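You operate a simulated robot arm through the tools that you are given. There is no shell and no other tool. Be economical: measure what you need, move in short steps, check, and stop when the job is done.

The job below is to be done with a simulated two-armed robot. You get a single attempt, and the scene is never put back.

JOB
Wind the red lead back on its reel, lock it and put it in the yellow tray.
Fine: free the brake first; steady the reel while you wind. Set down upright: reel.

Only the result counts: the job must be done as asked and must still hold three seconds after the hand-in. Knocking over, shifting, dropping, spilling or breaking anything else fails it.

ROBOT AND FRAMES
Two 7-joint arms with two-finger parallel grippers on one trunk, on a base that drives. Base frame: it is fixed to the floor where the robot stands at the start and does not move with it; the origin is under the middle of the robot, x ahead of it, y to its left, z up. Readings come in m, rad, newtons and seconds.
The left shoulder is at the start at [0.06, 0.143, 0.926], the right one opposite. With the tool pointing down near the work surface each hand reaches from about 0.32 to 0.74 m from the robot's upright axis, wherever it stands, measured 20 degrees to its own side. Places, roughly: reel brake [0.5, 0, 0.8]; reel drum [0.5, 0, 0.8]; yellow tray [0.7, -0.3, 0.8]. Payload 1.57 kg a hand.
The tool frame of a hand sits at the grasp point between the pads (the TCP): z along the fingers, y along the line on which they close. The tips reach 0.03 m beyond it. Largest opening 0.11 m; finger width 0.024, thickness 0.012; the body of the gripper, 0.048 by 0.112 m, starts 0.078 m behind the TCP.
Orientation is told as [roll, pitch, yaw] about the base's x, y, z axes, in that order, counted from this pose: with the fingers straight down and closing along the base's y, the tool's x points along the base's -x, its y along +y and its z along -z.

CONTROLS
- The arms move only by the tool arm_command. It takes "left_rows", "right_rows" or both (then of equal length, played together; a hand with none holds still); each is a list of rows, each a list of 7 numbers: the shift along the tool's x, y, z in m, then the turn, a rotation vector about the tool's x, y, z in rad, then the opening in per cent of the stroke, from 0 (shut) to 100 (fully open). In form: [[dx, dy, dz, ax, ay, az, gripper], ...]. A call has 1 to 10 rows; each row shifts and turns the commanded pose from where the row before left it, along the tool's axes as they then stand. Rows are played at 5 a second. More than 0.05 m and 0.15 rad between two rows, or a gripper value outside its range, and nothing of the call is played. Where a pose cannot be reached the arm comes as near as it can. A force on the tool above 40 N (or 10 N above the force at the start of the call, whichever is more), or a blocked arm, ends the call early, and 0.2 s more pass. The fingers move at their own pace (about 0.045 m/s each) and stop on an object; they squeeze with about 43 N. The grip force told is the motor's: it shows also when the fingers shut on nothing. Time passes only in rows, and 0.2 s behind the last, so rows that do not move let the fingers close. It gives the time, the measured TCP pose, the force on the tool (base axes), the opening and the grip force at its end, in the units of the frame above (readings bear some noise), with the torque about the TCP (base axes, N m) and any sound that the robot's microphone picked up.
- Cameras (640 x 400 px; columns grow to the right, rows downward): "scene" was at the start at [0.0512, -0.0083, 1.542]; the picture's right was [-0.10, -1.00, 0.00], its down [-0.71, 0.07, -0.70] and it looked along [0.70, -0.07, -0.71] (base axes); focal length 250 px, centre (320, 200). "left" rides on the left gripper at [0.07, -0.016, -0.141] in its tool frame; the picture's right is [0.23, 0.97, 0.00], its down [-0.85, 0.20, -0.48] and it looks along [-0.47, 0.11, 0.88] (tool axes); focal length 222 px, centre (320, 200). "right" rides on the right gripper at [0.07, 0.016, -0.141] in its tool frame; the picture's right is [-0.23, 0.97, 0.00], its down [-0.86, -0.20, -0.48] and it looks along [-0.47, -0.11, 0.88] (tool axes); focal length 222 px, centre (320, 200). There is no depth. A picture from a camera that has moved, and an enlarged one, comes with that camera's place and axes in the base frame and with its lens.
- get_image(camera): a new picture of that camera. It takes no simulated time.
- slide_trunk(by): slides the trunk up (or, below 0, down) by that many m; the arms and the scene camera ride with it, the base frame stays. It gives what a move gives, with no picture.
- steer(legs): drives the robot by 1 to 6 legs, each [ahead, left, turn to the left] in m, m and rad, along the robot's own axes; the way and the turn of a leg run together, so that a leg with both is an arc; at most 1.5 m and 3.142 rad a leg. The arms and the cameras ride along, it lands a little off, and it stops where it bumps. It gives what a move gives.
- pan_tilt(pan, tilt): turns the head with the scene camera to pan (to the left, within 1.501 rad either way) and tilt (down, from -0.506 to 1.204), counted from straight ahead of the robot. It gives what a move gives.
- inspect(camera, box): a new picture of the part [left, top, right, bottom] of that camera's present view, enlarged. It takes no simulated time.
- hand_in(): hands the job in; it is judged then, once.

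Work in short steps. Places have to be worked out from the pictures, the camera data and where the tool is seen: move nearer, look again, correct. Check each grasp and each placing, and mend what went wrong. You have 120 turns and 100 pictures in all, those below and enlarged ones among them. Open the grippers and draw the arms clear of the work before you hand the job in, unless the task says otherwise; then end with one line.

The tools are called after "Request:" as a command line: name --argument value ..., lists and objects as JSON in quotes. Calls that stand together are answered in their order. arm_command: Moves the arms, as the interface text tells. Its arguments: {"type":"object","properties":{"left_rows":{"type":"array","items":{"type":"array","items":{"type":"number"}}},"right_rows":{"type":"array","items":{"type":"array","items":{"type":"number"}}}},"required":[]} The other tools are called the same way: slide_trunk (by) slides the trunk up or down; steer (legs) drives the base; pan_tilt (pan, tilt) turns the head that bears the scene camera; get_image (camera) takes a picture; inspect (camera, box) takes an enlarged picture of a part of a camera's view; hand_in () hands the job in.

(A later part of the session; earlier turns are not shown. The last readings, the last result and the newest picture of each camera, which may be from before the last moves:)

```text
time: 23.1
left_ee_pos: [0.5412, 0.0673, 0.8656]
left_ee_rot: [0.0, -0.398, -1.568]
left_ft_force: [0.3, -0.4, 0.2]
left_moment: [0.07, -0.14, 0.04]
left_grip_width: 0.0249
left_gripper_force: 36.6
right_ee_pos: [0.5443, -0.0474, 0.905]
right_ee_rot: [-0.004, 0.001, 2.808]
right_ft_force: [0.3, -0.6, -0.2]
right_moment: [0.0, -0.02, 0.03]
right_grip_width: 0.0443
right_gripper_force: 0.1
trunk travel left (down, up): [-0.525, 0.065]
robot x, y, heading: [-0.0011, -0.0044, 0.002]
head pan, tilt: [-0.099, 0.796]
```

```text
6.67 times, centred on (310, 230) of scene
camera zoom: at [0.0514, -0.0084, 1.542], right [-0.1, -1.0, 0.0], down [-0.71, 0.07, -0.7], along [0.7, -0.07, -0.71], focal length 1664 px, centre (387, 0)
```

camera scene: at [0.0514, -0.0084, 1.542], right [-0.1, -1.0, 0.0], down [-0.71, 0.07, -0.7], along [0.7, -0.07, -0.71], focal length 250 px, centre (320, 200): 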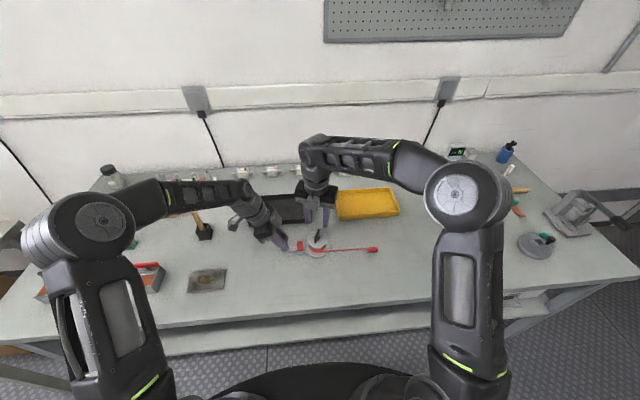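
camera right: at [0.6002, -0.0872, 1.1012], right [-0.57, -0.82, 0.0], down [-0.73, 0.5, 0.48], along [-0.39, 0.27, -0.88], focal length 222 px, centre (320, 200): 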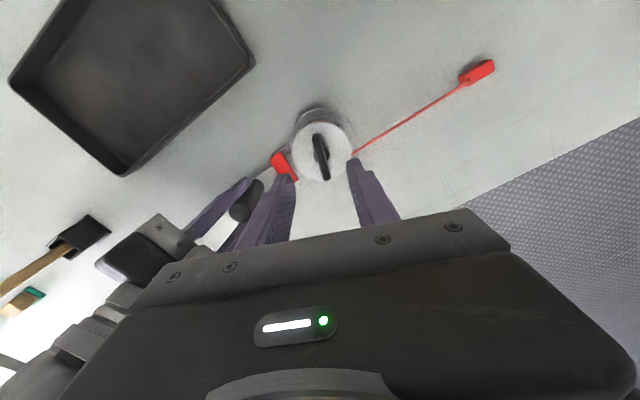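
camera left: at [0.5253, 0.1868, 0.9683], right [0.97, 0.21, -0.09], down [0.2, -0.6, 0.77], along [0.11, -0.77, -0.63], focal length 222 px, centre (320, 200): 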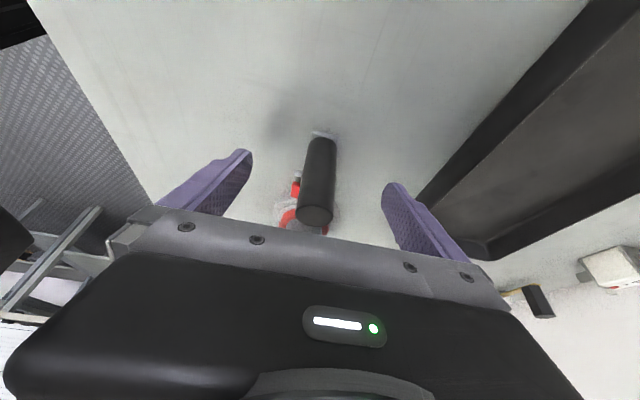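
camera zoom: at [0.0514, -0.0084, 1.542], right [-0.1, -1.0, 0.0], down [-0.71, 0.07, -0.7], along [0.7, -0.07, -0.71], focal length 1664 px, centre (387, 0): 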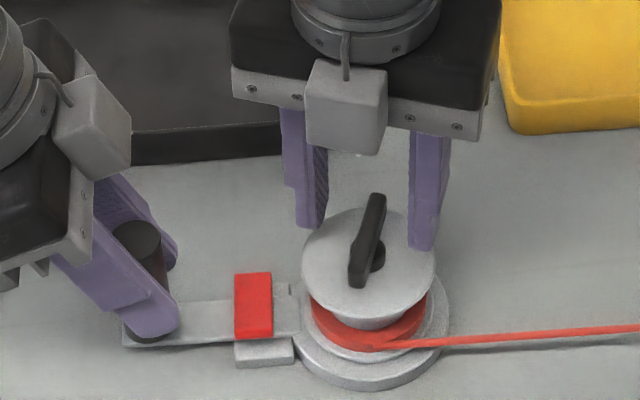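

The estimates converge on the knob centre ≈(0.544,-0.048), bar top ≈0.88. I lower in small steps and close on the bar.

Request:
arm_command --right_rows '[[0, 0, 0.006, 0, 0, 0, 40], [0, 0, 0.005, 0, 0, 0, 40], [0, 0, 0.003, 0, 0, 0, 40]]'

Request:
inspect --camera "scene" --box '[280, 200, 360, 260]'

```text
time: 23.9
left_ee_pos: [0.5406, 0.0669, 0.8642]
left_ee_rot: [0.0, -0.399, -1.567]
left_ft_force: [-0.3, -1.0, 0.2]
left_moment: [0.15, 0.03, -0.01]
left_grip_width: 0.0248
left_gripper_force: 37.3
right_ee_pos: [0.5444, -0.0481, 0.8906]
right_ee_rot: [-0.004, 0.001, 2.806]
right_ft_force: [0.0, -0.2, 0.7]
right_moment: [0.0, 0.01, 0.0]
right_grip_width: 0.0441
right_gripper_force: 0.1
trunk travel left (down, up): [-0.525, 0.065]
robot x, y, heading: [-0.0001, 0.0003, -0.0]
head pan, tilt: [-0.099, 0.796]
```

```text
6.67 times, centred on (320, 230) of scene
camera zoom: at [0.0513, -0.0084, 1.542], right [-0.1, -1.0, 0.0], down [-0.71, 0.07, -0.7], along [0.7, -0.07, -0.71], focal length 1664 px, centre (320, 0)
```

zoom: 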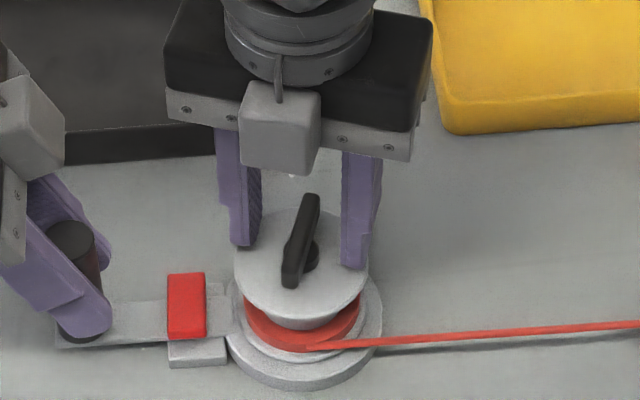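

Request:
arm_command --right_rows '[[0, 0, 0.003, 0, 0, 0, 40], [0, 0, 0.003, 0, 0, 0, 40]]'

Request:
inspect --camera "right" --box '[240, 80, 400, 240]'

```text
time: 24.5
left_ee_pos: [0.5414, 0.0677, 0.8645]
left_ee_rot: [0.001, -0.4, -1.569]
left_ft_force: [0.8, -1.0, -2.1]
left_moment: [0.25, -0.37, 0.12]
left_grip_width: 0.0249
left_gripper_force: 36.6
right_ee_pos: [0.5446, -0.0473, 0.8868]
right_ee_rot: [-0.002, 0.004, 2.805]
right_ft_force: [-1.9, 1.2, 8.2]
right_moment: [-0.21, 0.2, 0.02]
right_grip_width: 0.0446
right_gripper_force: 0.7
trunk travel left (down, up): [-0.525, 0.065]
robot x, y, heading: [0.0005, -0.0023, -0.001]
head pan, tilt: [-0.099, 0.796]
```

```text
2.50 times, centred on (320, 160) of right
camera zoom: at [0.6043, -0.0856, 1.0269], right [-0.53, -0.85, 0.0], down [-0.74, 0.47, 0.48], along [-0.4, 0.26, -0.88], focal length 555 px, centre (320, 300)
```

zoom: 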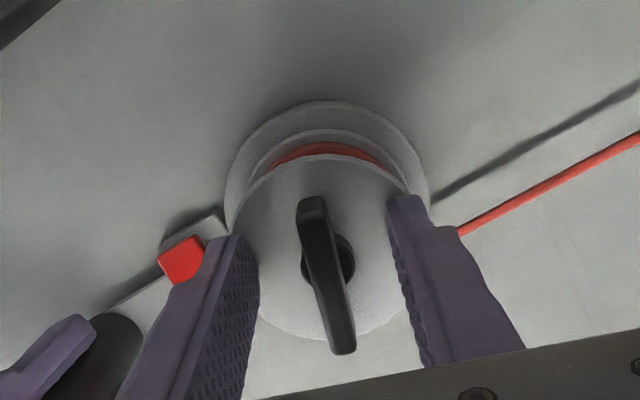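

Fingertips just touch the flange (8 N), so its top is ≈0.857. I lift 4 mm and close on the bar.

Request:
arm_command --right_rows '[[0, 0, -0.006, 0, 0, 0, 40], [0, 0, 0, 0, 0, 0, 20], [0, 0, 0, 0, 0, 0, 5], [0, 0, 0, 0, 0, 0, 0], [0, 0, 0, 0, 0, 0, 0]]'

Request:
inspect --camera "right" --box '[240, 80, 400, 240]'

```text
time: 25.7
left_ee_pos: [0.5407, 0.0684, 0.8647]
left_ee_rot: [0.002, -0.398, -1.567]
left_ft_force: [-0.3, 5.1, 2.1]
left_moment: [-0.14, -0.39, 0.01]
left_grip_width: 0.0251
left_gripper_force: 36.7
right_ee_pos: [0.5443, -0.0484, 0.8911]
right_ee_rot: [0.0, 0.004, 2.807]
right_ft_force: [0.4, -5.3, 0.1]
right_moment: [-0.14, 0.29, 0.01]
right_grip_width: 0.0169
right_gripper_force: 29.5
trunk travel left (down, up): [-0.525, 0.065]
robot x, y, heading: [-0.0029, -0.0019, -0.0]
head pan, tilt: [-0.099, 0.796]
```

```text
2.50 times, centred on (320, 160) of right
camera zoom: at [0.6047, -0.086, 1.0319], right [-0.54, -0.84, 0.0], down [-0.74, 0.47, 0.48], along [-0.4, 0.26, -0.88], focal length 555 px, centre (320, 300)
```

zoom: 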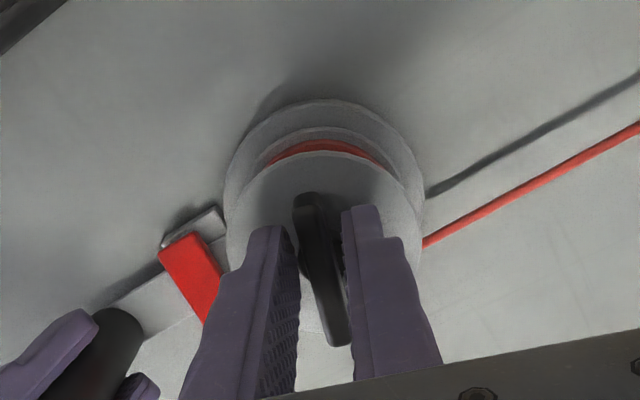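

Gripped. I turn clockwise (tool +z) a little to test.

Request:
arm_command --right_rows '[[0, 0, 0, 0, 0, 0.1, 0], [0, 0, 0, 0, 0, 0.1, 0], [0, 0, 0, 0, 0, 0.1, 0], [0, 0, 0, 0, 0, 0.1, 0]]'

Request:
get_image --camera "right"

Request:
inspect --camera "scene" --box '[270, 200, 400, 280]'

```text
time: 26.7
left_ee_pos: [0.541, 0.0687, 0.8641]
left_ee_rot: [0.001, -0.396, -1.566]
left_ft_force: [2.2, 17.2, 3.9]
left_moment: [0.05, 0.56, 0.12]
left_grip_width: 0.0251
left_gripper_force: 36.2
right_ee_pos: [0.5429, -0.0486, 0.8906]
right_ee_rot: [-0.002, 0.001, 2.403]
right_ft_force: [-4.0, -16.7, 3.7]
right_moment: [-0.79, -0.18, 0.11]
right_grip_width: 0.0171
right_gripper_force: 31.9
trunk travel left (down, up): [-0.525, 0.065]
robot x, y, heading: [0.001, -0.0017, -0.001]
head pan, tilt: [-0.099, 0.796]
```

```text
58 pictures are left
camera right: at [0.5841, -0.1071, 1.0319], right [-0.82, -0.57, 0.0], down [-0.5, 0.72, 0.48], along [-0.27, 0.39, -0.88], focal length 222 px, centre (320, 200)
```

right: 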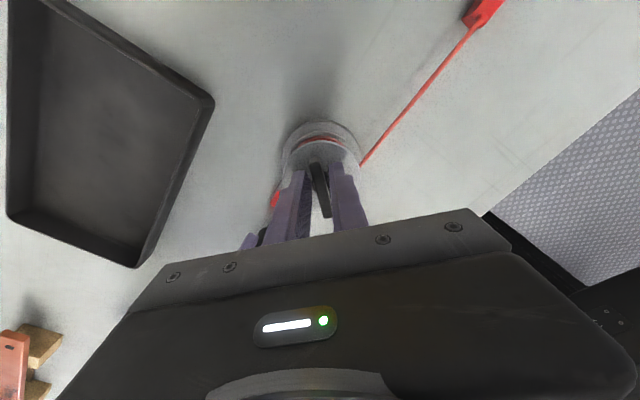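

```text
4.92 times, centred on (335, 240) of scene
camera zoom: at [0.0505, -0.0085, 1.5421], right [-0.1, -1.0, 0.0], down [-0.71, 0.07, -0.7], along [0.7, -0.07, -0.71], focal length 1229 px, centre (246, 3)
```

zoom: 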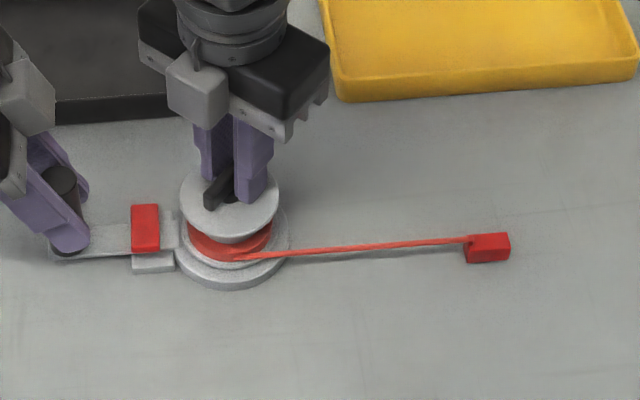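

The drum turns and the lead is coming in. A side load of 17 N shows the hand is slightly off axis toward +y; I shift 3 mm toward -y and keep winding.

Request:
arm_command --right_rows '[[0.002, 0.0022, 0, 0, 0, 0, 0], [0, 0, 0, 0, 0, 0.1, 0], [0, 0, 0, 0, 0, 0.1, 0], [0, 0, 0, 0, 0, 0.1, 0], [0, 0, 0, 0, 0, 0.1, 0]]'

```text
time: 27.9
left_ee_pos: [0.5407, 0.0681, 0.865]
left_ee_rot: [0.001, -0.398, -1.568]
left_ft_force: [-0.7, 15.8, -0.6]
left_moment: [-0.28, -0.46, 0.09]
left_grip_width: 0.0253
left_gripper_force: 36.6
right_ee_pos: [0.5446, -0.0508, 0.8901]
right_ee_rot: [-0.003, 0.0, 2.002]
right_ft_force: [-2.1, -16.5, 7.9]
right_moment: [-0.14, 0.52, 0.01]
right_grip_width: 0.017
right_gripper_force: 32.1
trunk travel left (down, up): [-0.525, 0.065]
robot x, y, heading: [-0.0007, 0.0, -0.002]
head pan, tilt: [-0.099, 0.796]
```

Request:
arm_command --right_rows '[[0.0036, 0.0017, 0, 0, 0, 0, 0], [0, 0, 0, 0, 0, 0.1, 0], [0, 0, 0, 0, 0, 0.1, 0], [0, 0, 0, 0, 0, 0.1, 0]]'

Request:
get_image --camera "right"

Request:
inspect --camera "scene" --box '[270, 200, 400, 280]'

```text
time: 28.9
left_ee_pos: [0.5407, 0.0672, 0.8655]
left_ee_rot: [-0.001, -0.401, -1.569]
left_ft_force: [1.2, -1.3, 0.3]
left_moment: [0.06, 0.28, 0.01]
left_grip_width: 0.0252
left_gripper_force: 36.2
right_ee_pos: [0.5444, -0.0525, 0.8904]
right_ee_rot: [-0.002, -0.004, 1.706]
right_ft_force: [-2.2, 0.5, 0.4]
right_moment: [-0.21, -0.14, 0.04]
right_grip_width: 0.017
right_gripper_force: 31.8
trunk travel left (down, up): [-0.525, 0.065]
robot x, y, heading: [-0.0032, 0.0001, 0.001]
head pan, tilt: [-0.099, 0.796]
```

```text
56 pictures are left
camera right: at [0.5371, -0.1244, 1.0313], right [-1.0, 0.09, 0.0], down [0.08, 0.87, 0.48], along [0.05, 0.48, -0.88], focal length 222 px, centre (320, 200)
```

right: 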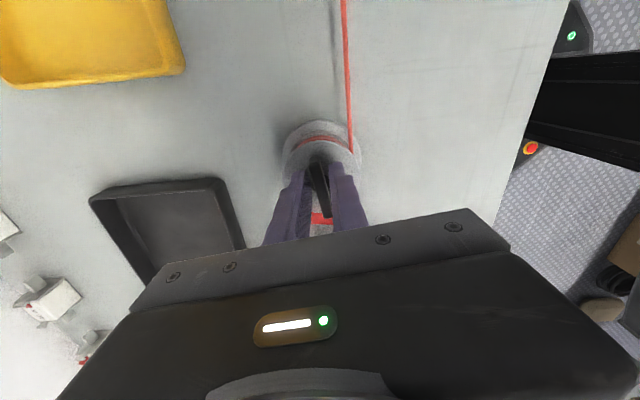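

```text
4.92 times, centred on (335, 240) of scene
camera zoom: at [0.0513, -0.0083, 1.5419], right [-0.1, -1.0, 0.0], down [-0.71, 0.07, -0.7], along [0.7, -0.07, -0.71], focal length 1229 px, centre (246, 3)
```

zoom: 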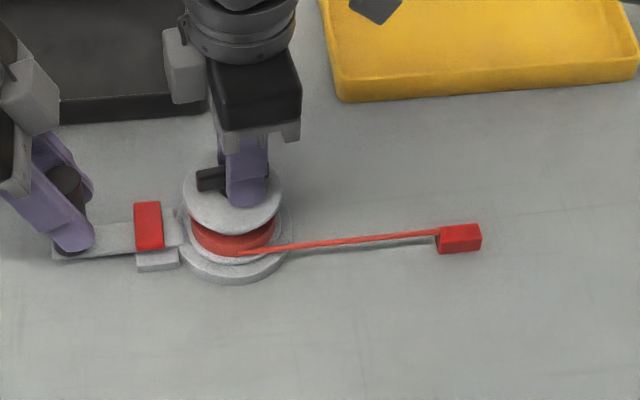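

Force has relaxed. The lead end advances about 28 mm per rad; I continue turning.

Request:
arm_command --right_rows '[[0, 0, 0, 0, 0, 0.12, 0], [0, 0, 0, 0, 0, 0.12, 0], [0, 0, 0, 0, 0, 0.12, 0], [0, 0, 0, 0, 0, 0.12, 0], [0, 0, 0, 0, 0, 0.12, 0]]'

```text
time: 30.1
left_ee_pos: [0.5402, 0.0666, 0.8649]
left_ee_rot: [0.0, -0.4, -1.569]
left_ft_force: [1.1, -16.0, 3.9]
left_moment: [0.04, -0.47, 0.04]
left_grip_width: 0.0253
left_gripper_force: 36.7
right_ee_pos: [0.5441, -0.0544, 0.891]
right_ee_rot: [-0.001, -0.004, 1.104]
right_ft_force: [-1.0, 16.1, -2.9]
right_moment: [-0.06, 0.53, 0.0]
right_grip_width: 0.0169
right_gripper_force: 32.4
trunk travel left (down, up): [-0.525, 0.065]
robot x, y, heading: [-0.0034, -0.0002, 0.002]
head pan, tilt: [-0.099, 0.796]
```

Request:
arm_command --right_rows '[[-0.003, 0.0015, 0, 0, 0, 0, 0], [0, 0, 0, 0, 0, 0.1, 0], [0, 0, 0, 0, 0, 0.1, 0], [0, 0, 0, 0, 0, 0.1, 0], [0, 0, 0, 0, 0, 0.1, 0]]'

Request:
inspect --camera "scene" --box '[270, 200, 400, 280]'

```text
time: 31.3
left_ee_pos: [0.5412, 0.0681, 0.8646]
left_ee_rot: [0.0, -0.397, -1.567]
left_ft_force: [1.3, -11.4, 3.0]
left_moment: [0.07, -0.55, 0.07]
left_grip_width: 0.0246
left_gripper_force: 36.3
right_ee_pos: [0.5441, -0.0495, 0.8916]
right_ee_rot: [0.0, -0.006, 0.705]
right_ft_force: [-1.4, 11.4, -3.1]
right_moment: [-0.1, 0.61, 0.01]
right_grip_width: 0.0169
right_gripper_force: 32.2
trunk travel left (down, up): [-0.525, 0.065]
robot x, y, heading: [-0.0003, -0.0026, 0.002]
head pan, tilt: [-0.099, 0.796]
```

```text
4.92 times, centred on (335, 240) of scene
camera zoom: at [0.0514, -0.0083, 1.5419], right [-0.1, -1.0, 0.0], down [-0.71, 0.07, -0.7], along [0.7, -0.07, -0.71], focal length 1229 px, centre (246, 3)
```

zoom: 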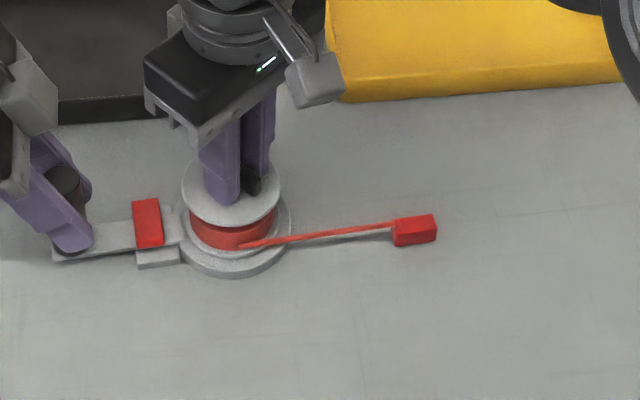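

Request:
arm_command --right_rows '[[-0.0015, 0.0017, 0, 0, 0, 0, 0], [0, 0, 0, 0, 0, 0.12, 0], [0, 0, 0, 0, 0, 0.12, 0], [0, 0, 0, 0, 0, 0.12, 0], [0, 0, 0, 0, 0, 0.12, 0], [0, 0, 0, 0, 0, 0.12, 0]]'

Request:
get_image --camera "scene"

```text
time: 32.7
left_ee_pos: [0.5404, 0.0674, 0.8646]
left_ee_rot: [-0.003, -0.399, -1.568]
left_ft_force: [0.6, -11.6, 0.4]
left_moment: [0.3, -0.41, -0.07]
left_grip_width: 0.0251
left_gripper_force: 36.2
right_ee_pos: [0.5461, -0.0493, 0.8907]
right_ee_rot: [0.002, -0.007, 0.103]
right_ft_force: [0.8, 11.6, 2.4]
right_moment: [0.32, 0.32, 0.04]
right_grip_width: 0.0172
right_gripper_force: 32.1
trunk travel left (down, up): [-0.525, 0.065]
robot x, y, heading: [-0.0026, -0.0008, 0.001]
head pan, tilt: [-0.099, 0.796]
```

```text
53 pictures are left
camera scene: at [0.0512, -0.0082, 1.542], right [-0.1, -1.0, 0.0], down [-0.71, 0.07, -0.7], along [0.7, -0.07, -0.71], focal length 250 px, centre (320, 200)
```

scene: 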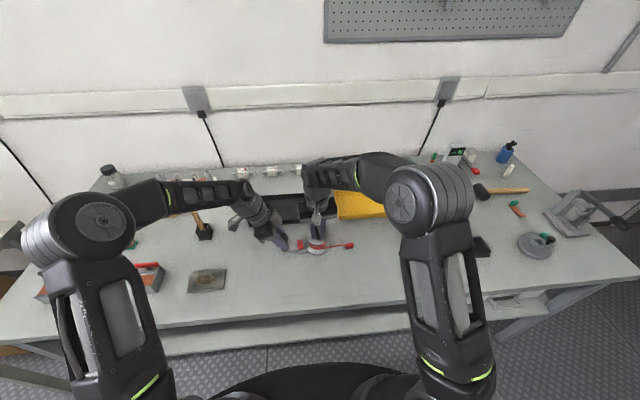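

Request:
arm_command --right_rows '[[0, 0.002, 0, 0, 0, 0, 0], [0, 0, 0, 0, 0, 0.12, 0], [0, 0, 0, 0, 0, 0.12, 0], [0, 0, 0, 0, 0, 0.12, 0], [0, 0, 0, 0, 0, 0.12, 0], [0, 0, 0, 0, 0, 0.12, 0]]'

Request:
inspect --camera "scene" --box '[270, 200, 400, 280]'

```text
time: 34.1
left_ee_pos: [0.5405, 0.0678, 0.8641]
left_ee_rot: [-0.002, -0.4, -1.569]
left_ft_force: [0.2, -18.7, -0.8]
left_moment: [0.43, 0.5, -0.18]
left_grip_width: 0.025
left_gripper_force: 37.1
right_ee_pos: [0.5435, -0.0463, 0.8906]
right_ee_rot: [0.007, -0.003, -0.496]
right_ft_force: [0.0, 18.1, 0.3]
right_moment: [0.23, -0.54, 0.1]
right_grip_width: 0.0171
right_gripper_force: 31.5
trunk travel left (down, up): [-0.525, 0.065]
robot x, y, heading: [0.0007, -0.001, 0.002]
head pan, tilt: [-0.099, 0.796]
```

```text
4.92 times, centred on (335, 240) of scene
camera zoom: at [0.0513, -0.0082, 1.542], right [-0.1, -1.0, 0.0], down [-0.71, 0.07, -0.7], along [0.7, -0.07, -0.71], focal length 1229 px, centre (246, 3)
```

zoom: 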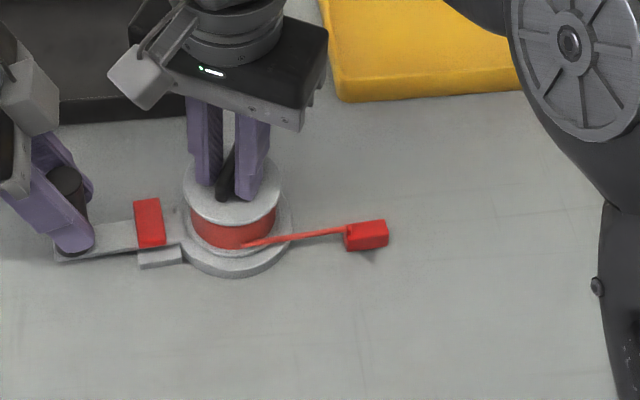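

Request:
arm_command --right_rows '[[0.0014, 0.0026, 0, 0, 0, 0, 0], [0, 0, 0, 0, 0, 0.12, 0], [0, 0, 0, 0, 0, 0.12, 0], [0, 0, 0, 0, 0, 0.12, 0], [0, 0, 0, 0, 0, 0.12, 0], [0, 0, 0, 0, 0, 0.12, 0]]'

Request:
inspect --camera "scene" --box '[270, 200, 400, 280]'

```text
time: 35.5
left_ee_pos: [0.54, 0.0672, 0.8644]
left_ee_rot: [0.001, -0.4, -1.567]
left_ft_force: [-0.7, -17.5, 0.6]
left_moment: [-0.35, -0.45, -0.11]
left_grip_width: 0.0251
left_gripper_force: 36.7
right_ee_pos: [0.5435, -0.0436, 0.8903]
right_ee_rot: [0.004, 0.002, -1.095]
right_ft_force: [3.8, 17.8, 1.6]
right_moment: [0.74, 0.19, 0.02]
right_grip_width: 0.0167
right_gripper_force: 32.0
trunk travel left (down, up): [-0.525, 0.065]
robot x, y, heading: [-0.0016, -0.0007, 0.001]
head pan, tilt: [-0.099, 0.796]
```

```text
4.92 times, centred on (335, 240) of scene
camera zoom: at [0.0512, -0.0082, 1.542], right [-0.1, -1.0, 0.0], down [-0.71, 0.07, -0.7], along [0.7, -0.07, -0.71], focal length 1229 px, centre (246, 3)
```

zoom: 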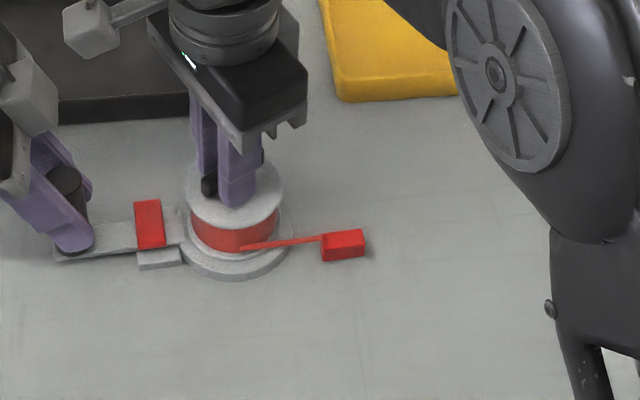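

Request:
arm_command --right_rows '[[0.0027, 0.0014, 0, 0, 0, 0, 0], [0, 0, 0, 0, 0, 0.1, 0], [0, 0, 0, 0, 0, 0.1, 0], [0, 0, 0, 0, 0, 0.1, 0], [0, 0, 0, 0, 0, 0.1, 0]]'

Request:
inspect --camera "scene" --box '[240, 180, 400, 280]'

```text
time: 36.7
left_ee_pos: [0.5403, 0.0695, 0.865]
left_ee_rot: [0.0, -0.397, -1.567]
left_ft_force: [-1.8, -3.2, 5.6]
left_moment: [-0.24, -0.42, -0.25]
left_grip_width: 0.0247
left_gripper_force: 36.7
right_ee_pos: [0.5437, -0.0415, 0.8906]
right_ee_rot: [0.002, 0.001, -1.496]
right_ft_force: [2.8, 1.8, 0.4]
right_moment: [0.07, 0.11, 0.01]
right_grip_width: 0.0167
right_gripper_force: 32.0
trunk travel left (down, up): [-0.525, 0.065]
robot x, y, heading: [-0.0001, -0.0007, 0.002]
head pan, tilt: [-0.099, 0.796]
```

```text
4.00 times, centred on (320, 230) of scene
camera zoom: at [0.051, -0.0083, 1.542], right [-0.1, -1.0, 0.0], down [-0.71, 0.07, -0.7], along [0.7, -0.07, -0.71], focal length 998 px, centre (320, 80)
```

zoom: 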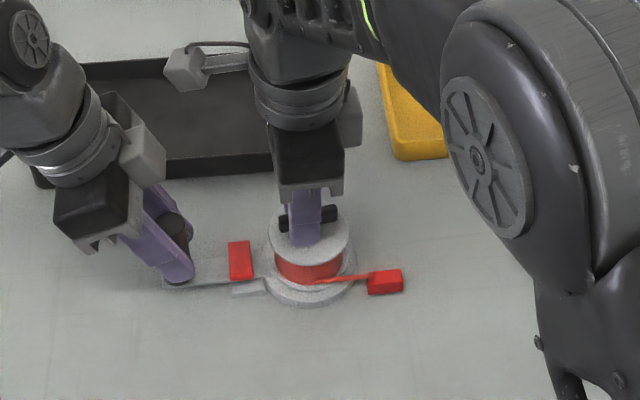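

Request:
arm_command --right_rows '[[0, 0, 0, 0, 0, 0.1, 0], [0, 0, 0, 0, 0, 0.1, 0], [0, 0, 0, 0, 0, 0.1, 0], [0, 0, 0, 0, 0, 0.1, 0]]'

Request:
inspect --camera "scene" --box '[240, 180, 400, 280]'

```text
time: 37.7
left_ee_pos: [0.5417, 0.0699, 0.8646]
left_ee_rot: [-0.003, -0.397, -1.563]
left_ft_force: [8.6, 4.5, -0.3]
left_moment: [0.22, 0.64, 0.12]
left_grip_width: 0.0253
left_gripper_force: 36.6
right_ee_pos: [0.5428, -0.0419, 0.8903]
right_ee_rot: [0.001, 0.003, -1.896]
right_ft_force: [-11.3, -5.7, 7.5]
right_moment: [0.0, -0.13, 0.98]
right_grip_width: 0.0185
right_gripper_force: 32.5
trunk travel left (down, up): [-0.525, 0.065]
robot x, y, heading: [0.001, -0.0004, -0.005]
head pan, tilt: [-0.099, 0.796]
```

```text
4.00 times, centred on (320, 230) of scene
camera zoom: at [0.0508, -0.0084, 1.542], right [-0.1, -1.0, 0.0], down [-0.71, 0.07, -0.7], along [0.7, -0.07, -0.71], focal length 998 px, centre (320, 80)
```

zoom: 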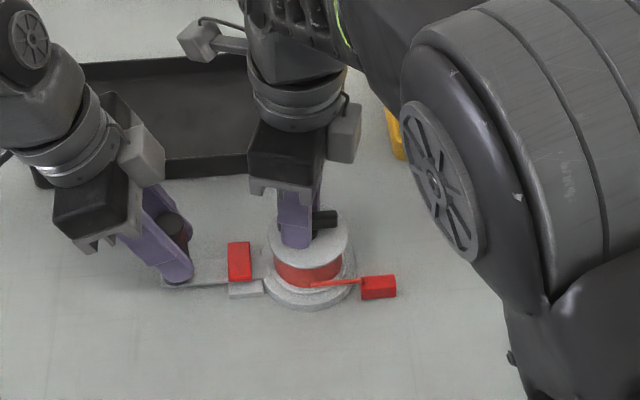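

The torque has jumped to about 1 N·m: end stop, the lead is fully wound. I ease back a little, let go of the knob, and rise.

Request:
arm_command --right_rows '[[0, 0, 0, 0, 0, -0.08, 0], [0, 0, 0, 0, 0, -0.05, 10], [0, 0, 0, 0, 0, 0, 40], [0, 0, 0, 0, 0, 0, 40], [0, 0, 0, 0, 0, 0, 40], [0, 0, -0.035, 0, 0, 0, 40], [0, 0, -0.035, 0, 0, -0.1, 40], [0, 0, 0, 0, 0, -0.12, 20]]'

Request:
inspect --camera "scene" --box '[270, 200, 370, 270]'

Request:
get_image --camera "right"

```text
time: 39.5
left_ee_pos: [0.5415, 0.0676, 0.865]
left_ee_rot: [0.001, -0.398, -1.568]
left_ft_force: [-1.1, 0.5, 1.3]
left_moment: [-0.08, -0.24, 0.06]
left_grip_width: 0.0247
left_gripper_force: 36.5
right_ee_pos: [0.5437, -0.0425, 0.9618]
right_ee_rot: [0.003, 0.001, -1.544]
right_ft_force: [0.2, 0.8, 0.3]
right_moment: [-0.02, -0.05, 0.03]
right_grip_width: 0.0221
right_gripper_force: 0.1
trunk travel left (down, up): [-0.525, 0.065]
robot x, y, heading: [0.0014, 0.0037, -0.002]
head pan, tilt: [-0.099, 0.796]
```

```text
5.71 times, centred on (320, 235) of scene
camera zoom: at [0.0513, -0.0083, 1.542], right [-0.1, -1.0, 0.0], down [-0.71, 0.07, -0.7], along [0.7, -0.07, -0.71], focal length 1426 px, centre (320, 0)
```

zoom: 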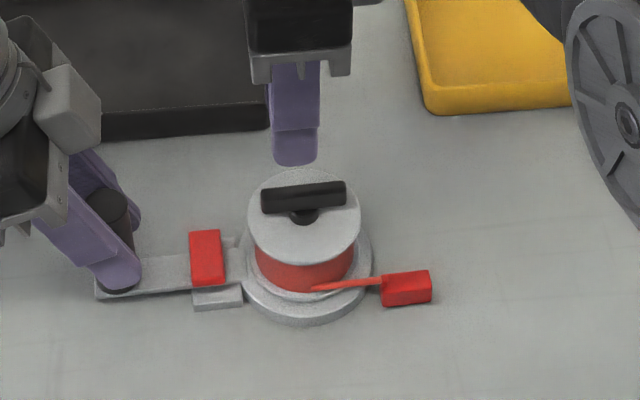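

```text
47 pictures are left
camera right: at [0.5575, 0.0292, 1.1023], right [0.98, -0.2, 0.0], down [-0.18, -0.86, 0.48], along [-0.09, -0.47, -0.88], focal length 222 px, centre (320, 200)
```

right: 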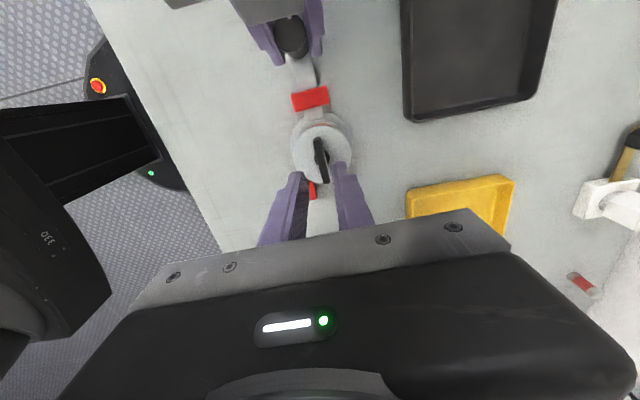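

The wound lead slid back only ~2 mm when I eased off. The hand (yaw −1.54) is aligned with the bar, so I regrip and turn firmly up to the stop once more, then release without backing off.

Request:
arm_command --right_rows '[[0, 0, 0.035, 0, 0, 0, 40], [0, 0, 0.025, 0, 0, 0, 40], [0, 0, 0.01, 0, 0, 0, 40], [0, 0, 0, 0, 0, 0, 10], [0, 0, 0, 0, 0, 0, 0], [0, 0, 0, 0, 0, 0, 0], [0, 0, 0, 0, 0, 0, 0], [0, 0, 0, 0, 0, 0.08, 0], [0, 0, 0, 0, 0, 0.08, 0]]'

Request:
inspect --camera "scene" --box '[270, 200, 370, 270]'

```text
time: 41.5
left_ee_pos: [0.5416, 0.0673, 0.8646]
left_ee_rot: [-0.001, -0.397, -1.568]
left_ft_force: [-1.4, -0.9, 0.9]
left_moment: [0.13, -0.4, -0.08]
left_grip_width: 0.0252
left_gripper_force: 36.9
right_ee_pos: [0.543, -0.041, 0.891]
right_ee_rot: [0.002, 0.003, -1.706]
right_ft_force: [0.8, 0.4, -0.9]
right_moment: [-0.16, 0.23, 0.03]
right_grip_width: 0.0167
right_gripper_force: 31.7
trunk travel left (down, up): [-0.525, 0.065]
robot x, y, heading: [0.0009, -0.001, 0.004]
head pan, tilt: [-0.099, 0.796]
```

```text
5.71 times, centred on (320, 235) of scene
camera zoom: at [0.0513, -0.0083, 1.5419], right [-0.1, -1.0, 0.0], down [-0.71, 0.07, -0.7], along [0.7, -0.07, -0.71], focal length 1426 px, centre (320, 0)
```

zoom: 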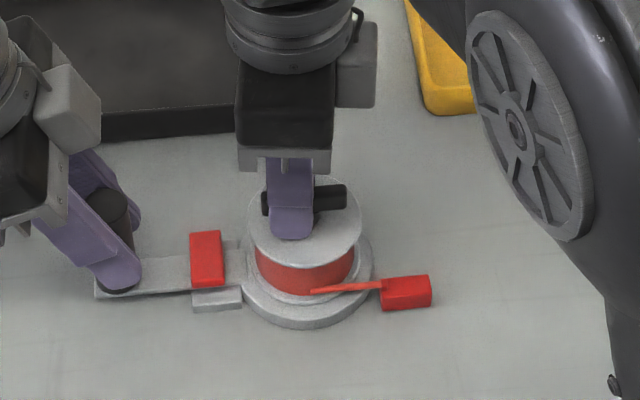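

Request:
arm_command --right_rows '[[0, 0, 0, 0, 0, 0.07, 0], [0, 0, 0, 0, 0, 0.07, 0]]'

Request:
inspect --camera "scene" --box '[270, 200, 370, 270]'

```text
time: 42.1
left_ee_pos: [0.541, 0.0677, 0.8647]
left_ee_rot: [0.001, -0.398, -1.566]
left_ft_force: [7.5, -1.9, 0.9]
left_moment: [0.25, 0.42, -0.06]
left_grip_width: 0.0248
left_gripper_force: 36.3
right_ee_pos: [0.5431, -0.0413, 0.8903]
right_ee_rot: [0.001, 0.002, -1.846]
right_ft_force: [-7.2, 1.3, -0.5]
right_moment: [-0.03, -0.29, 0.89]
right_grip_width: 0.0175
right_gripper_force: 32.0
trunk travel left (down, up): [-0.525, 0.065]
robot x, y, heading: [-0.003, -0.0007, -0.001]
head pan, tilt: [-0.099, 0.796]
```

```text
5.71 times, centred on (320, 235) of scene
camera zoom: at [0.0514, -0.0083, 1.5419], right [-0.1, -1.0, 0.0], down [-0.71, 0.07, -0.7], along [0.7, -0.07, -0.71], focal length 1426 px, centre (320, 0)
```

zoom: 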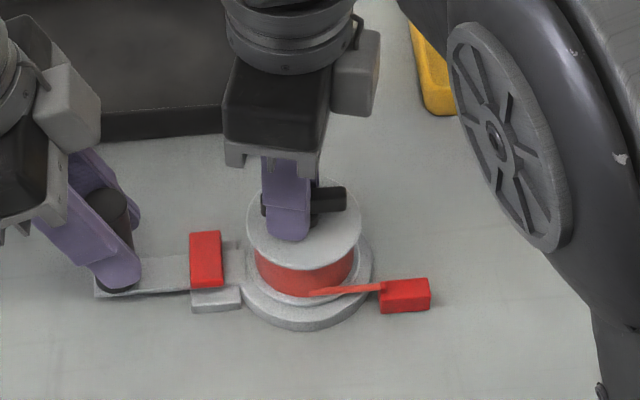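

At the stop again (0.89 N·m). I release straight from there, rise, and begin turning back toward yaw +1.57 for pressing the brake.

Request:
arm_command --right_rows '[[0, 0, 0, 0, 0, 0, 40], [0, 0, 0, 0, 0, 0, 40], [0, 0, 0, 0, 0, 0, 40], [0, 0, -0.04, 0, 0, 0, 40], [0, 0, -0.04, 0, 0, -0.15, 40], [0, 0, 0, 0, 0, -0.15, 20], [0, 0, 0, 0, 0, -0.15, 0], [0, 0, 0, 0, 0, -0.15, 0], [0, 0, 0, 0, 0, -0.15, 0], [0, 0, 0, 0, 0, -0.15, 0]]'

Request:
arm_command --right_rows '[[0, 0, 0, 0, 0, -0.15, 0], [0, 0, 0, 0, 0, -0.15, 0], [0, 0, 0, 0, 0, -0.15, 0], [0, 0, 0, 0, 0, -0.15, 0], [0, 0, 0, 0, 0, -0.15, 0], [0, 0, 0, 0, 0, -0.15, 0], [0, 0, 0, 0, 0, -0.15, 0], [0, 0, 0, 0, 0, -0.15, 0], [0, 0, 0, 0, 0, -0.15, 0], [0, 0, 0, 0, 0, -0.15, 0]]'

Request:
arm_command --right_rows '[[0, 0, 0, 0, 0, -0.15, 0], [0, 0, 0, 0, 0, -0.15, 0], [0, 0, 0, 0, 0, -0.15, 0], [0, 0, 0, 0, 0, -0.15, 0], [0, 0, 0, 0, 0, -0.15, 0], [0, 0, 0, 0, 0, -0.15, 0], [0, 0, 0, 0, 0, -0.12, 0]]'

Request:
inspect --camera "right" --box '[240, 50, 400, 250]'

Request:
inspect --camera "scene" --box '[270, 200, 370, 270]'

```text
time: 44.3
left_ee_pos: [0.5416, 0.0682, 0.8644]
left_ee_rot: [0.0, -0.399, -1.568]
left_ft_force: [-0.3, 0.3, -0.8]
left_moment: [0.12, 0.11, -0.03]
left_grip_width: 0.025
left_gripper_force: 37.2
right_ee_pos: [0.5436, -0.0422, 0.9695]
right_ee_rot: [0.004, 0.0, -0.943]
right_ft_force: [-0.7, -0.4, -0.3]
right_moment: [0.0, 0.02, -0.03]
right_grip_width: 0.0003
right_gripper_force: 20.8
trunk travel left (down, up): [-0.525, 0.065]
robot x, y, heading: [-0.001, 0.001, 0.001]
head pan, tilt: [-0.099, 0.796]
```

```text
time: 46.5
left_ee_pos: [0.5402, 0.0683, 0.8642]
left_ee_rot: [0.0, -0.397, -1.567]
left_ft_force: [0.2, 0.1, 1.0]
left_moment: [-0.05, -0.18, 0.08]
left_grip_width: 0.0251
left_gripper_force: 36.6
right_ee_pos: [0.543, -0.041, 0.9707]
right_ee_rot: [-0.002, -0.003, 0.556]
right_ft_force: [0.9, 1.2, -0.5]
right_moment: [0.03, -0.03, -0.01]
right_grip_width: 0.0
right_gripper_force: 20.9
trunk travel left (down, up): [-0.525, 0.065]
robot x, y, heading: [-0.0015, 0.0042, 0.001]
head pan, tilt: [-0.099, 0.796]
```

```text
time: 48.1
left_ee_pos: [0.5397, 0.0673, 0.8643]
left_ee_rot: [0.002, -0.397, -1.567]
left_ft_force: [-0.6, 0.2, -1.1]
left_moment: [0.16, 0.03, -0.04]
left_grip_width: 0.0252
left_gripper_force: 36.7
right_ee_pos: [0.5436, -0.0403, 0.9705]
right_ee_rot: [-0.003, 0.0, 1.576]
right_ft_force: [-1.0, -0.4, 0.2]
right_moment: [0.0, 0.0, 0.0]
right_grip_width: 0.0
right_gripper_force: 21.6
trunk travel left (down, up): [-0.525, 0.065]
robot x, y, heading: [-0.0004, -0.0, -0.002]
head pan, tilt: [-0.099, 0.796]
```

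```text
2.00 times, centred on (320, 150) of right
camera zoom: at [0.5276, -0.1104, 1.1112], right [-0.97, 0.22, 0.0], down [0.19, 0.85, 0.48], along [0.11, 0.47, -0.88], focal length 444 px, centre (320, 300)
```

zoom: 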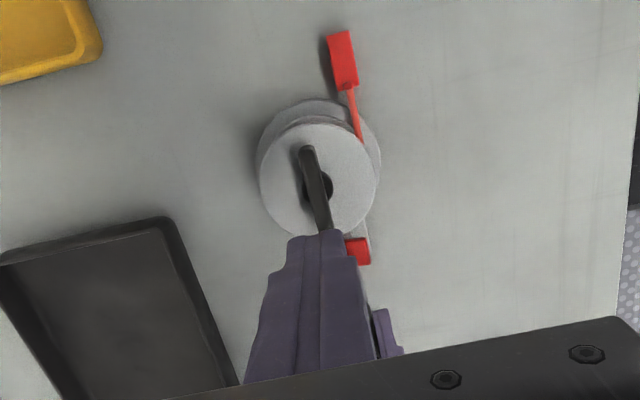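

```text
5.71 times, centred on (320, 235) of scene
camera zoom: at [0.0513, -0.0084, 1.542], right [-0.1, -1.0, 0.0], down [-0.71, 0.07, -0.7], along [0.7, -0.07, -0.71], focal length 1426 px, centre (320, 0)
```

zoom: 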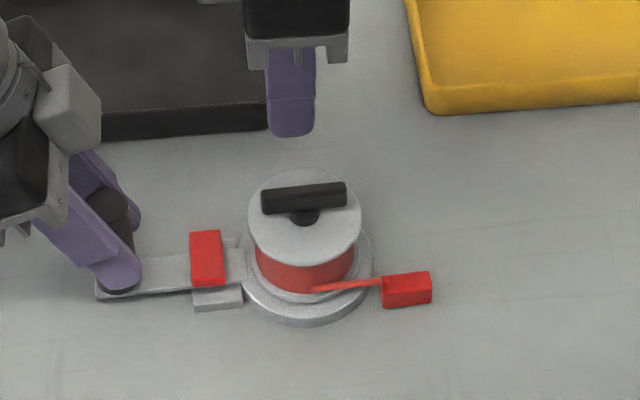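

Now over the near (raised) end of the rocker (x≈0.515, y≈0.009), press down.

Request:
arm_command --right_rows '[[-0.0245, 0.0145, 0, 0, 0, 0, 0], [-0.0245, 0.0145, 0, 0, 0, 0, 0], [0, 0, 0.05, 0, 0, 0, 0], [0, 0, 0.04, 0, 0, 0, 0], [0, 0, 0.01, 0, 0, 0, 0]]'

Request:
inspect --camera "scene" --box '[270, 200, 370, 270]'

Request:
inspect --camera "right" --box '[240, 60, 400, 180]'

```text
time: 49.3
left_ee_pos: [0.5404, 0.0665, 0.8644]
left_ee_rot: [-0.001, -0.398, -1.568]
left_ft_force: [0.5, -0.3, 0.4]
left_moment: [0.12, 0.07, -0.03]
left_grip_width: 0.025
left_gripper_force: 37.1
right_ee_pos: [0.5179, 0.0045, 0.8714]
right_ee_rot: [-0.004, -0.001, 1.572]
right_ft_force: [0.2, 0.4, -0.2]
right_moment: [0.0, -0.02, 0.02]
right_grip_width: 0.0001
right_gripper_force: 21.9
trunk travel left (down, up): [-0.525, 0.065]
robot x, y, heading: [0.006, -0.0015, 0.001]
head pan, tilt: [-0.099, 0.796]
```

```text
5.71 times, centred on (320, 235) of scene
camera zoom: at [0.0513, -0.0083, 1.542], right [-0.1, -1.0, 0.0], down [-0.71, 0.07, -0.7], along [0.7, -0.07, -0.71], focal length 1426 px, centre (320, 0)
```

zoom: 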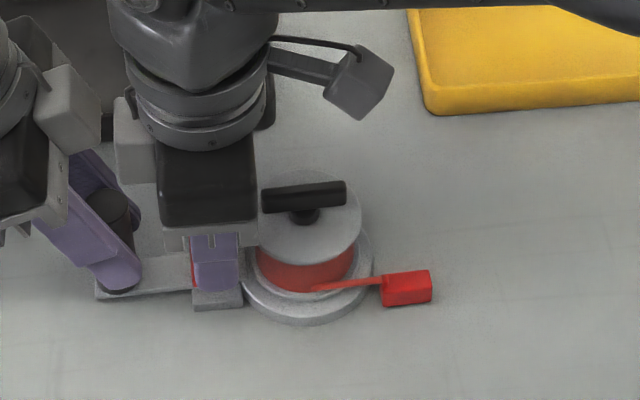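

```text
3.33 times, centred on (320, 120) of right
camera zoom: at [0.4993, -0.0642, 1.012], right [-0.97, 0.23, 0.0], down [0.2, 0.85, 0.48], along [0.11, 0.47, -0.88], focal length 740 px, centre (320, 467)
```

zoom: 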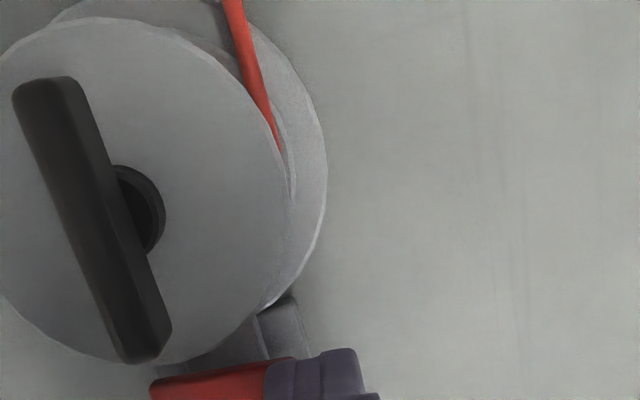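

Request:
arm_command --right_rows '[[-0.003, 0.004, 0, 0, 0, 0, 0], [0, 0, 0.006, 0, 0, 0, 0], [0, 0, 0.004, 0, 0, 0, 0], [0, 0, 0.004, 0, 0, 0, 0], [0, 0, 0.004, 0, 0, 0, 0], [0, 0, 0.003, 0, 0, 0, 0], [0, 0, 0.003, 0, 0, 0, 0]]'

Request:
inspect --camera "scene" --box '[270, 200, 370, 270]'

```text
time: 50.9
left_ee_pos: [0.5411, 0.0691, 0.8653]
left_ee_rot: [0.0, -0.399, -1.568]
left_ft_force: [5.6, 0.8, 0.9]
left_moment: [0.22, -0.26, 0.24]
left_grip_width: 0.025
left_gripper_force: 36.4
right_ee_pos: [0.5111, 0.0117, 0.8466]
right_ee_rot: [-0.003, -0.003, 1.574]
right_ft_force: [-5.2, -1.7, 0.0]
right_moment: [-0.05, 0.13, 0.01]
right_grip_width: 0.0001
right_gripper_force: 21.2
trunk travel left (down, up): [-0.525, 0.065]
robot x, y, heading: [0.0019, -0.0001, 0.003]
head pan, tilt: [-0.099, 0.796]
```

```text
5.71 times, centred on (320, 235) of scene
camera zoom: at [0.0513, -0.0083, 1.5419], right [-0.1, -1.0, 0.0], down [-0.71, 0.07, -0.7], along [0.7, -0.07, -0.71], focal length 1426 px, centre (320, 0)
```

zoom: 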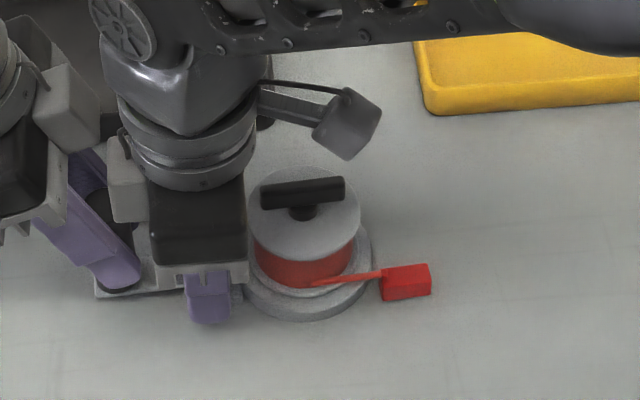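

The finger slipped past the near end; I rise and try about 9 mm further in.

Request:
arm_command --right_rows '[[0, 0.001, -0.03, 0, 0, 0, 0], [0.002, -0.011, 0, 0, 0, 0, 0], [0, 0, 0.007, 0, 0, 0, 0], [0, 0, 0.004, 0, 0, 0, 0], [0, 0, 0.003, 0, 0, 0, 0], [0, 0, 0.003, 0, 0, 0, 0], [0, 0, 0.003, 0, 0, 0, 0], [0, 0, 0.003, 0, 0, 0, 0]]'

Request:
inspect --camera "scene" --box '[270, 200, 370, 270]'

Request:
inspect --camera "right" --box '[240, 80, 400, 200]'

```text
time: 52.7
left_ee_pos: [0.542, 0.0689, 0.8636]
left_ee_rot: [0.0, -0.398, -1.566]
left_ft_force: [0.9, -1.0, 1.3]
left_moment: [-0.05, -0.19, 0.03]
left_grip_width: 0.0252
left_gripper_force: 36.5
right_ee_pos: [0.5214, 0.0072, 0.8545]
right_ee_rot: [-0.003, -0.003, 1.571]
right_ft_force: [1.0, -0.8, 0.7]
right_moment: [0.01, -0.02, 0.02]
right_grip_width: 0.0002
right_gripper_force: 21.0
trunk travel left (down, up): [-0.525, 0.065]
robot x, y, heading: [-0.0006, -0.0031, 0.001]
head pan, tilt: [-0.099, 0.796]
```

```text
5.71 times, centred on (320, 235) of scene
camera zoom: at [0.0513, -0.0083, 1.542], right [-0.1, -1.0, 0.0], down [-0.71, 0.07, -0.7], along [0.7, -0.07, -0.71], focal length 1426 px, centre (320, 0)
```

zoom: 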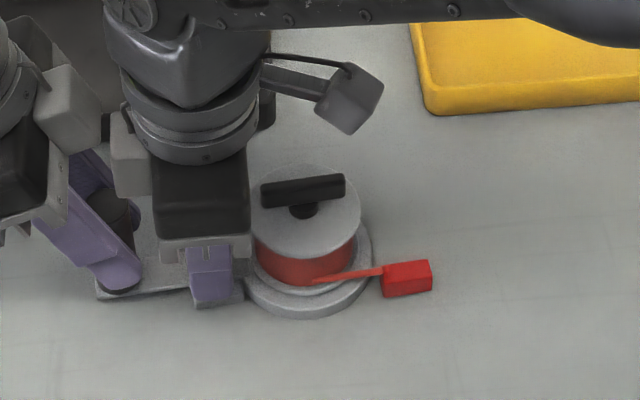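

```text
3.33 times, centred on (320, 140) of right
camera zoom: at [0.5047, -0.0605, 0.9945], right [-0.97, 0.22, 0.0], down [0.2, 0.85, 0.48], along [0.11, 0.47, -0.88], focal length 740 px, centre (320, 400)
```

zoom: 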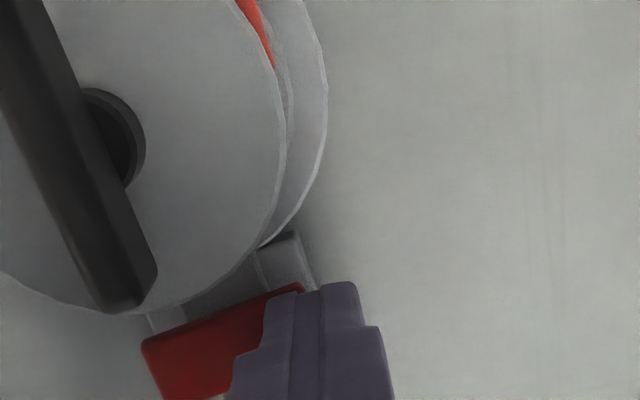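

Request:
arm_command --right_rows '[[0, -0.003, 0, 0, 0, 0, 0], [0, 0, 0.003, 0, 0, 0, 0], [0, 0, 0.003, 0, 0, 0, 0]]'

Request:
inspect --camera "right" --box '[240, 80, 400, 200]'

```text
time: 53.5
left_ee_pos: [0.5383, 0.0682, 0.8662]
left_ee_rot: [0.002, -0.395, -1.566]
left_ft_force: [7.6, 0.0, -11.8]
left_moment: [-0.14, -0.37, 0.15]
left_grip_width: 0.0251
left_gripper_force: 36.9
right_ee_pos: [0.5245, 0.0086, 0.8536]
right_ee_rot: [-0.009, -0.006, 1.574]
right_ft_force: [-9.2, -4.1, 38.2]
right_moment: [0.04, -0.16, 0.03]
right_grip_width: 0.0
right_gripper_force: 21.6
trunk travel left (down, up): [-0.525, 0.065]
robot x, y, heading: [0.0011, 0.0047, -0.001]
head pan, tilt: [-0.099, 0.796]
```

```text
3.33 times, centred on (320, 140) of right
camera zoom: at [0.5067, -0.0606, 0.9928], right [-0.97, 0.22, -0.01], down [0.19, 0.85, 0.48], along [0.12, 0.47, -0.87], focal length 740 px, centre (320, 400)
```

zoom: 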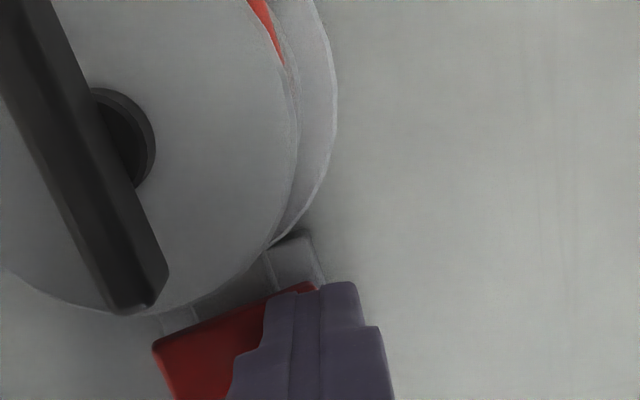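

Request:
arm_command --right_rows '[[0, 0, -0.015, 0, 0, 0, 0], [0.0, 0.03, -0.03, 0, 0, 0, 0], [0.0, 0.03, -0.03, 0, 0, 0, 0]]'

Request:
inspect --camera "scene" --box '[270, 200, 370, 270]'

Request:
inspect --camera "right" --box '[200, 60, 360, 180]'

```text
time: 54.3
left_ee_pos: [0.5399, 0.0676, 0.8641]
left_ee_rot: [0.001, -0.398, -1.567]
left_ft_force: [-1.2, 0.4, 2.2]
left_moment: [0.06, -0.01, -0.04]
left_grip_width: 0.0247
left_gripper_force: 36.8
right_ee_pos: [0.4628, 0.0091, 0.9224]
right_ee_rot: [-0.003, -0.002, 1.57]
right_ft_force: [-0.6, -0.4, -0.8]
right_moment: [0.01, -0.02, 0.0]
right_grip_width: 0.0002
right_gripper_force: 20.9
trunk travel left (down, up): [-0.525, 0.065]
robot x, y, heading: [-0.0027, 0.0028, 0.0]
head pan, tilt: [-0.099, 0.796]
```

```text
5.71 times, centred on (320, 235) of scene
camera zoom: at [0.0504, -0.0085, 1.5419], right [-0.1, -1.0, 0.0], down [-0.71, 0.07, -0.7], along [0.7, -0.07, -0.71], focal length 1426 px, centre (320, 0)
```

zoom: 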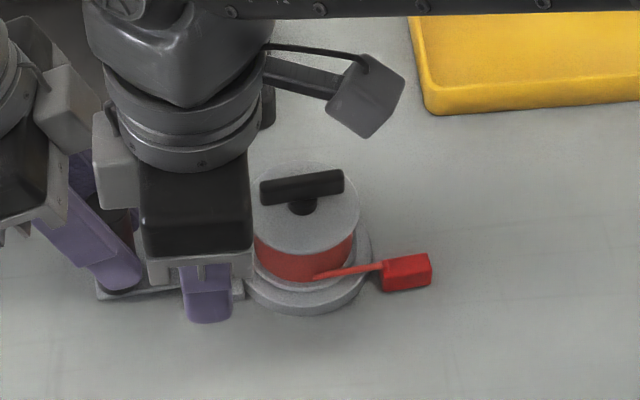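

```text
3.33 times, centred on (280, 120) of right
camera zoom: at [0.4472, -0.06, 1.0626], right [-0.97, 0.23, 0.0], down [0.2, 0.85, 0.48], along [0.11, 0.47, -0.88], focal length 740 px, centre (453, 467)
```

zoom: 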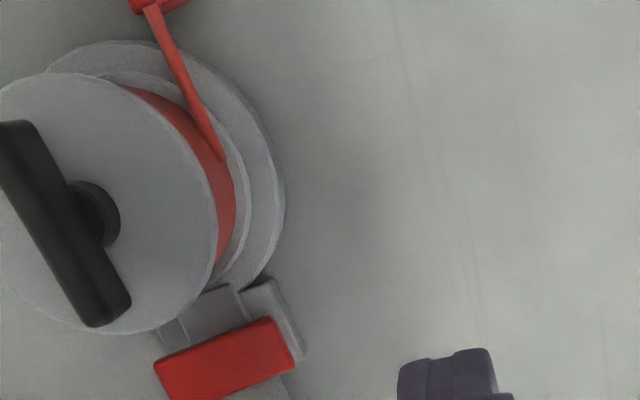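

Request:
arm_command --right_rows '[[0.045, 0, -0.02, 0, 0, 0, 0], [0.045, 0, 0, 0, 0, 0, 0]]'

Request:
inspect --camera "scene" --box '[270, 200, 350, 260]'

```text
time: 54.9
left_ee_pos: [0.541, 0.0665, 0.8643]
left_ee_rot: [0.001, -0.397, -1.569]
left_ft_force: [0.0, -1.1, -0.1]
left_moment: [0.18, -0.01, 0.07]
left_grip_width: 0.0247
left_gripper_force: 36.4
right_ee_pos: [0.4693, -0.0823, 0.9408]
right_ee_rot: [-0.003, -0.004, 1.574]
right_ft_force: [0.4, 0.4, -0.5]
right_moment: [0.02, 0.0, 0.02]
right_grip_width: 0.0002
right_gripper_force: 21.2
trunk travel left (down, up): [-0.525, 0.065]
robot x, y, heading: [-0.0011, 0.0004, 0.002]
head pan, tilt: [-0.099, 0.796]
```

```text
6.67 times, centred on (310, 230) of scene
camera zoom: at [0.0511, -0.009, 1.5419], right [-0.1, -1.0, 0.0], down [-0.71, 0.07, -0.7], along [0.7, -0.07, -0.71], focal length 1664 px, centre (387, 0)
```

zoom: 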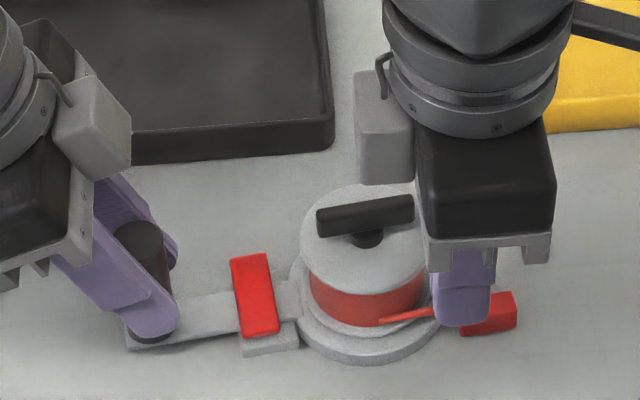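

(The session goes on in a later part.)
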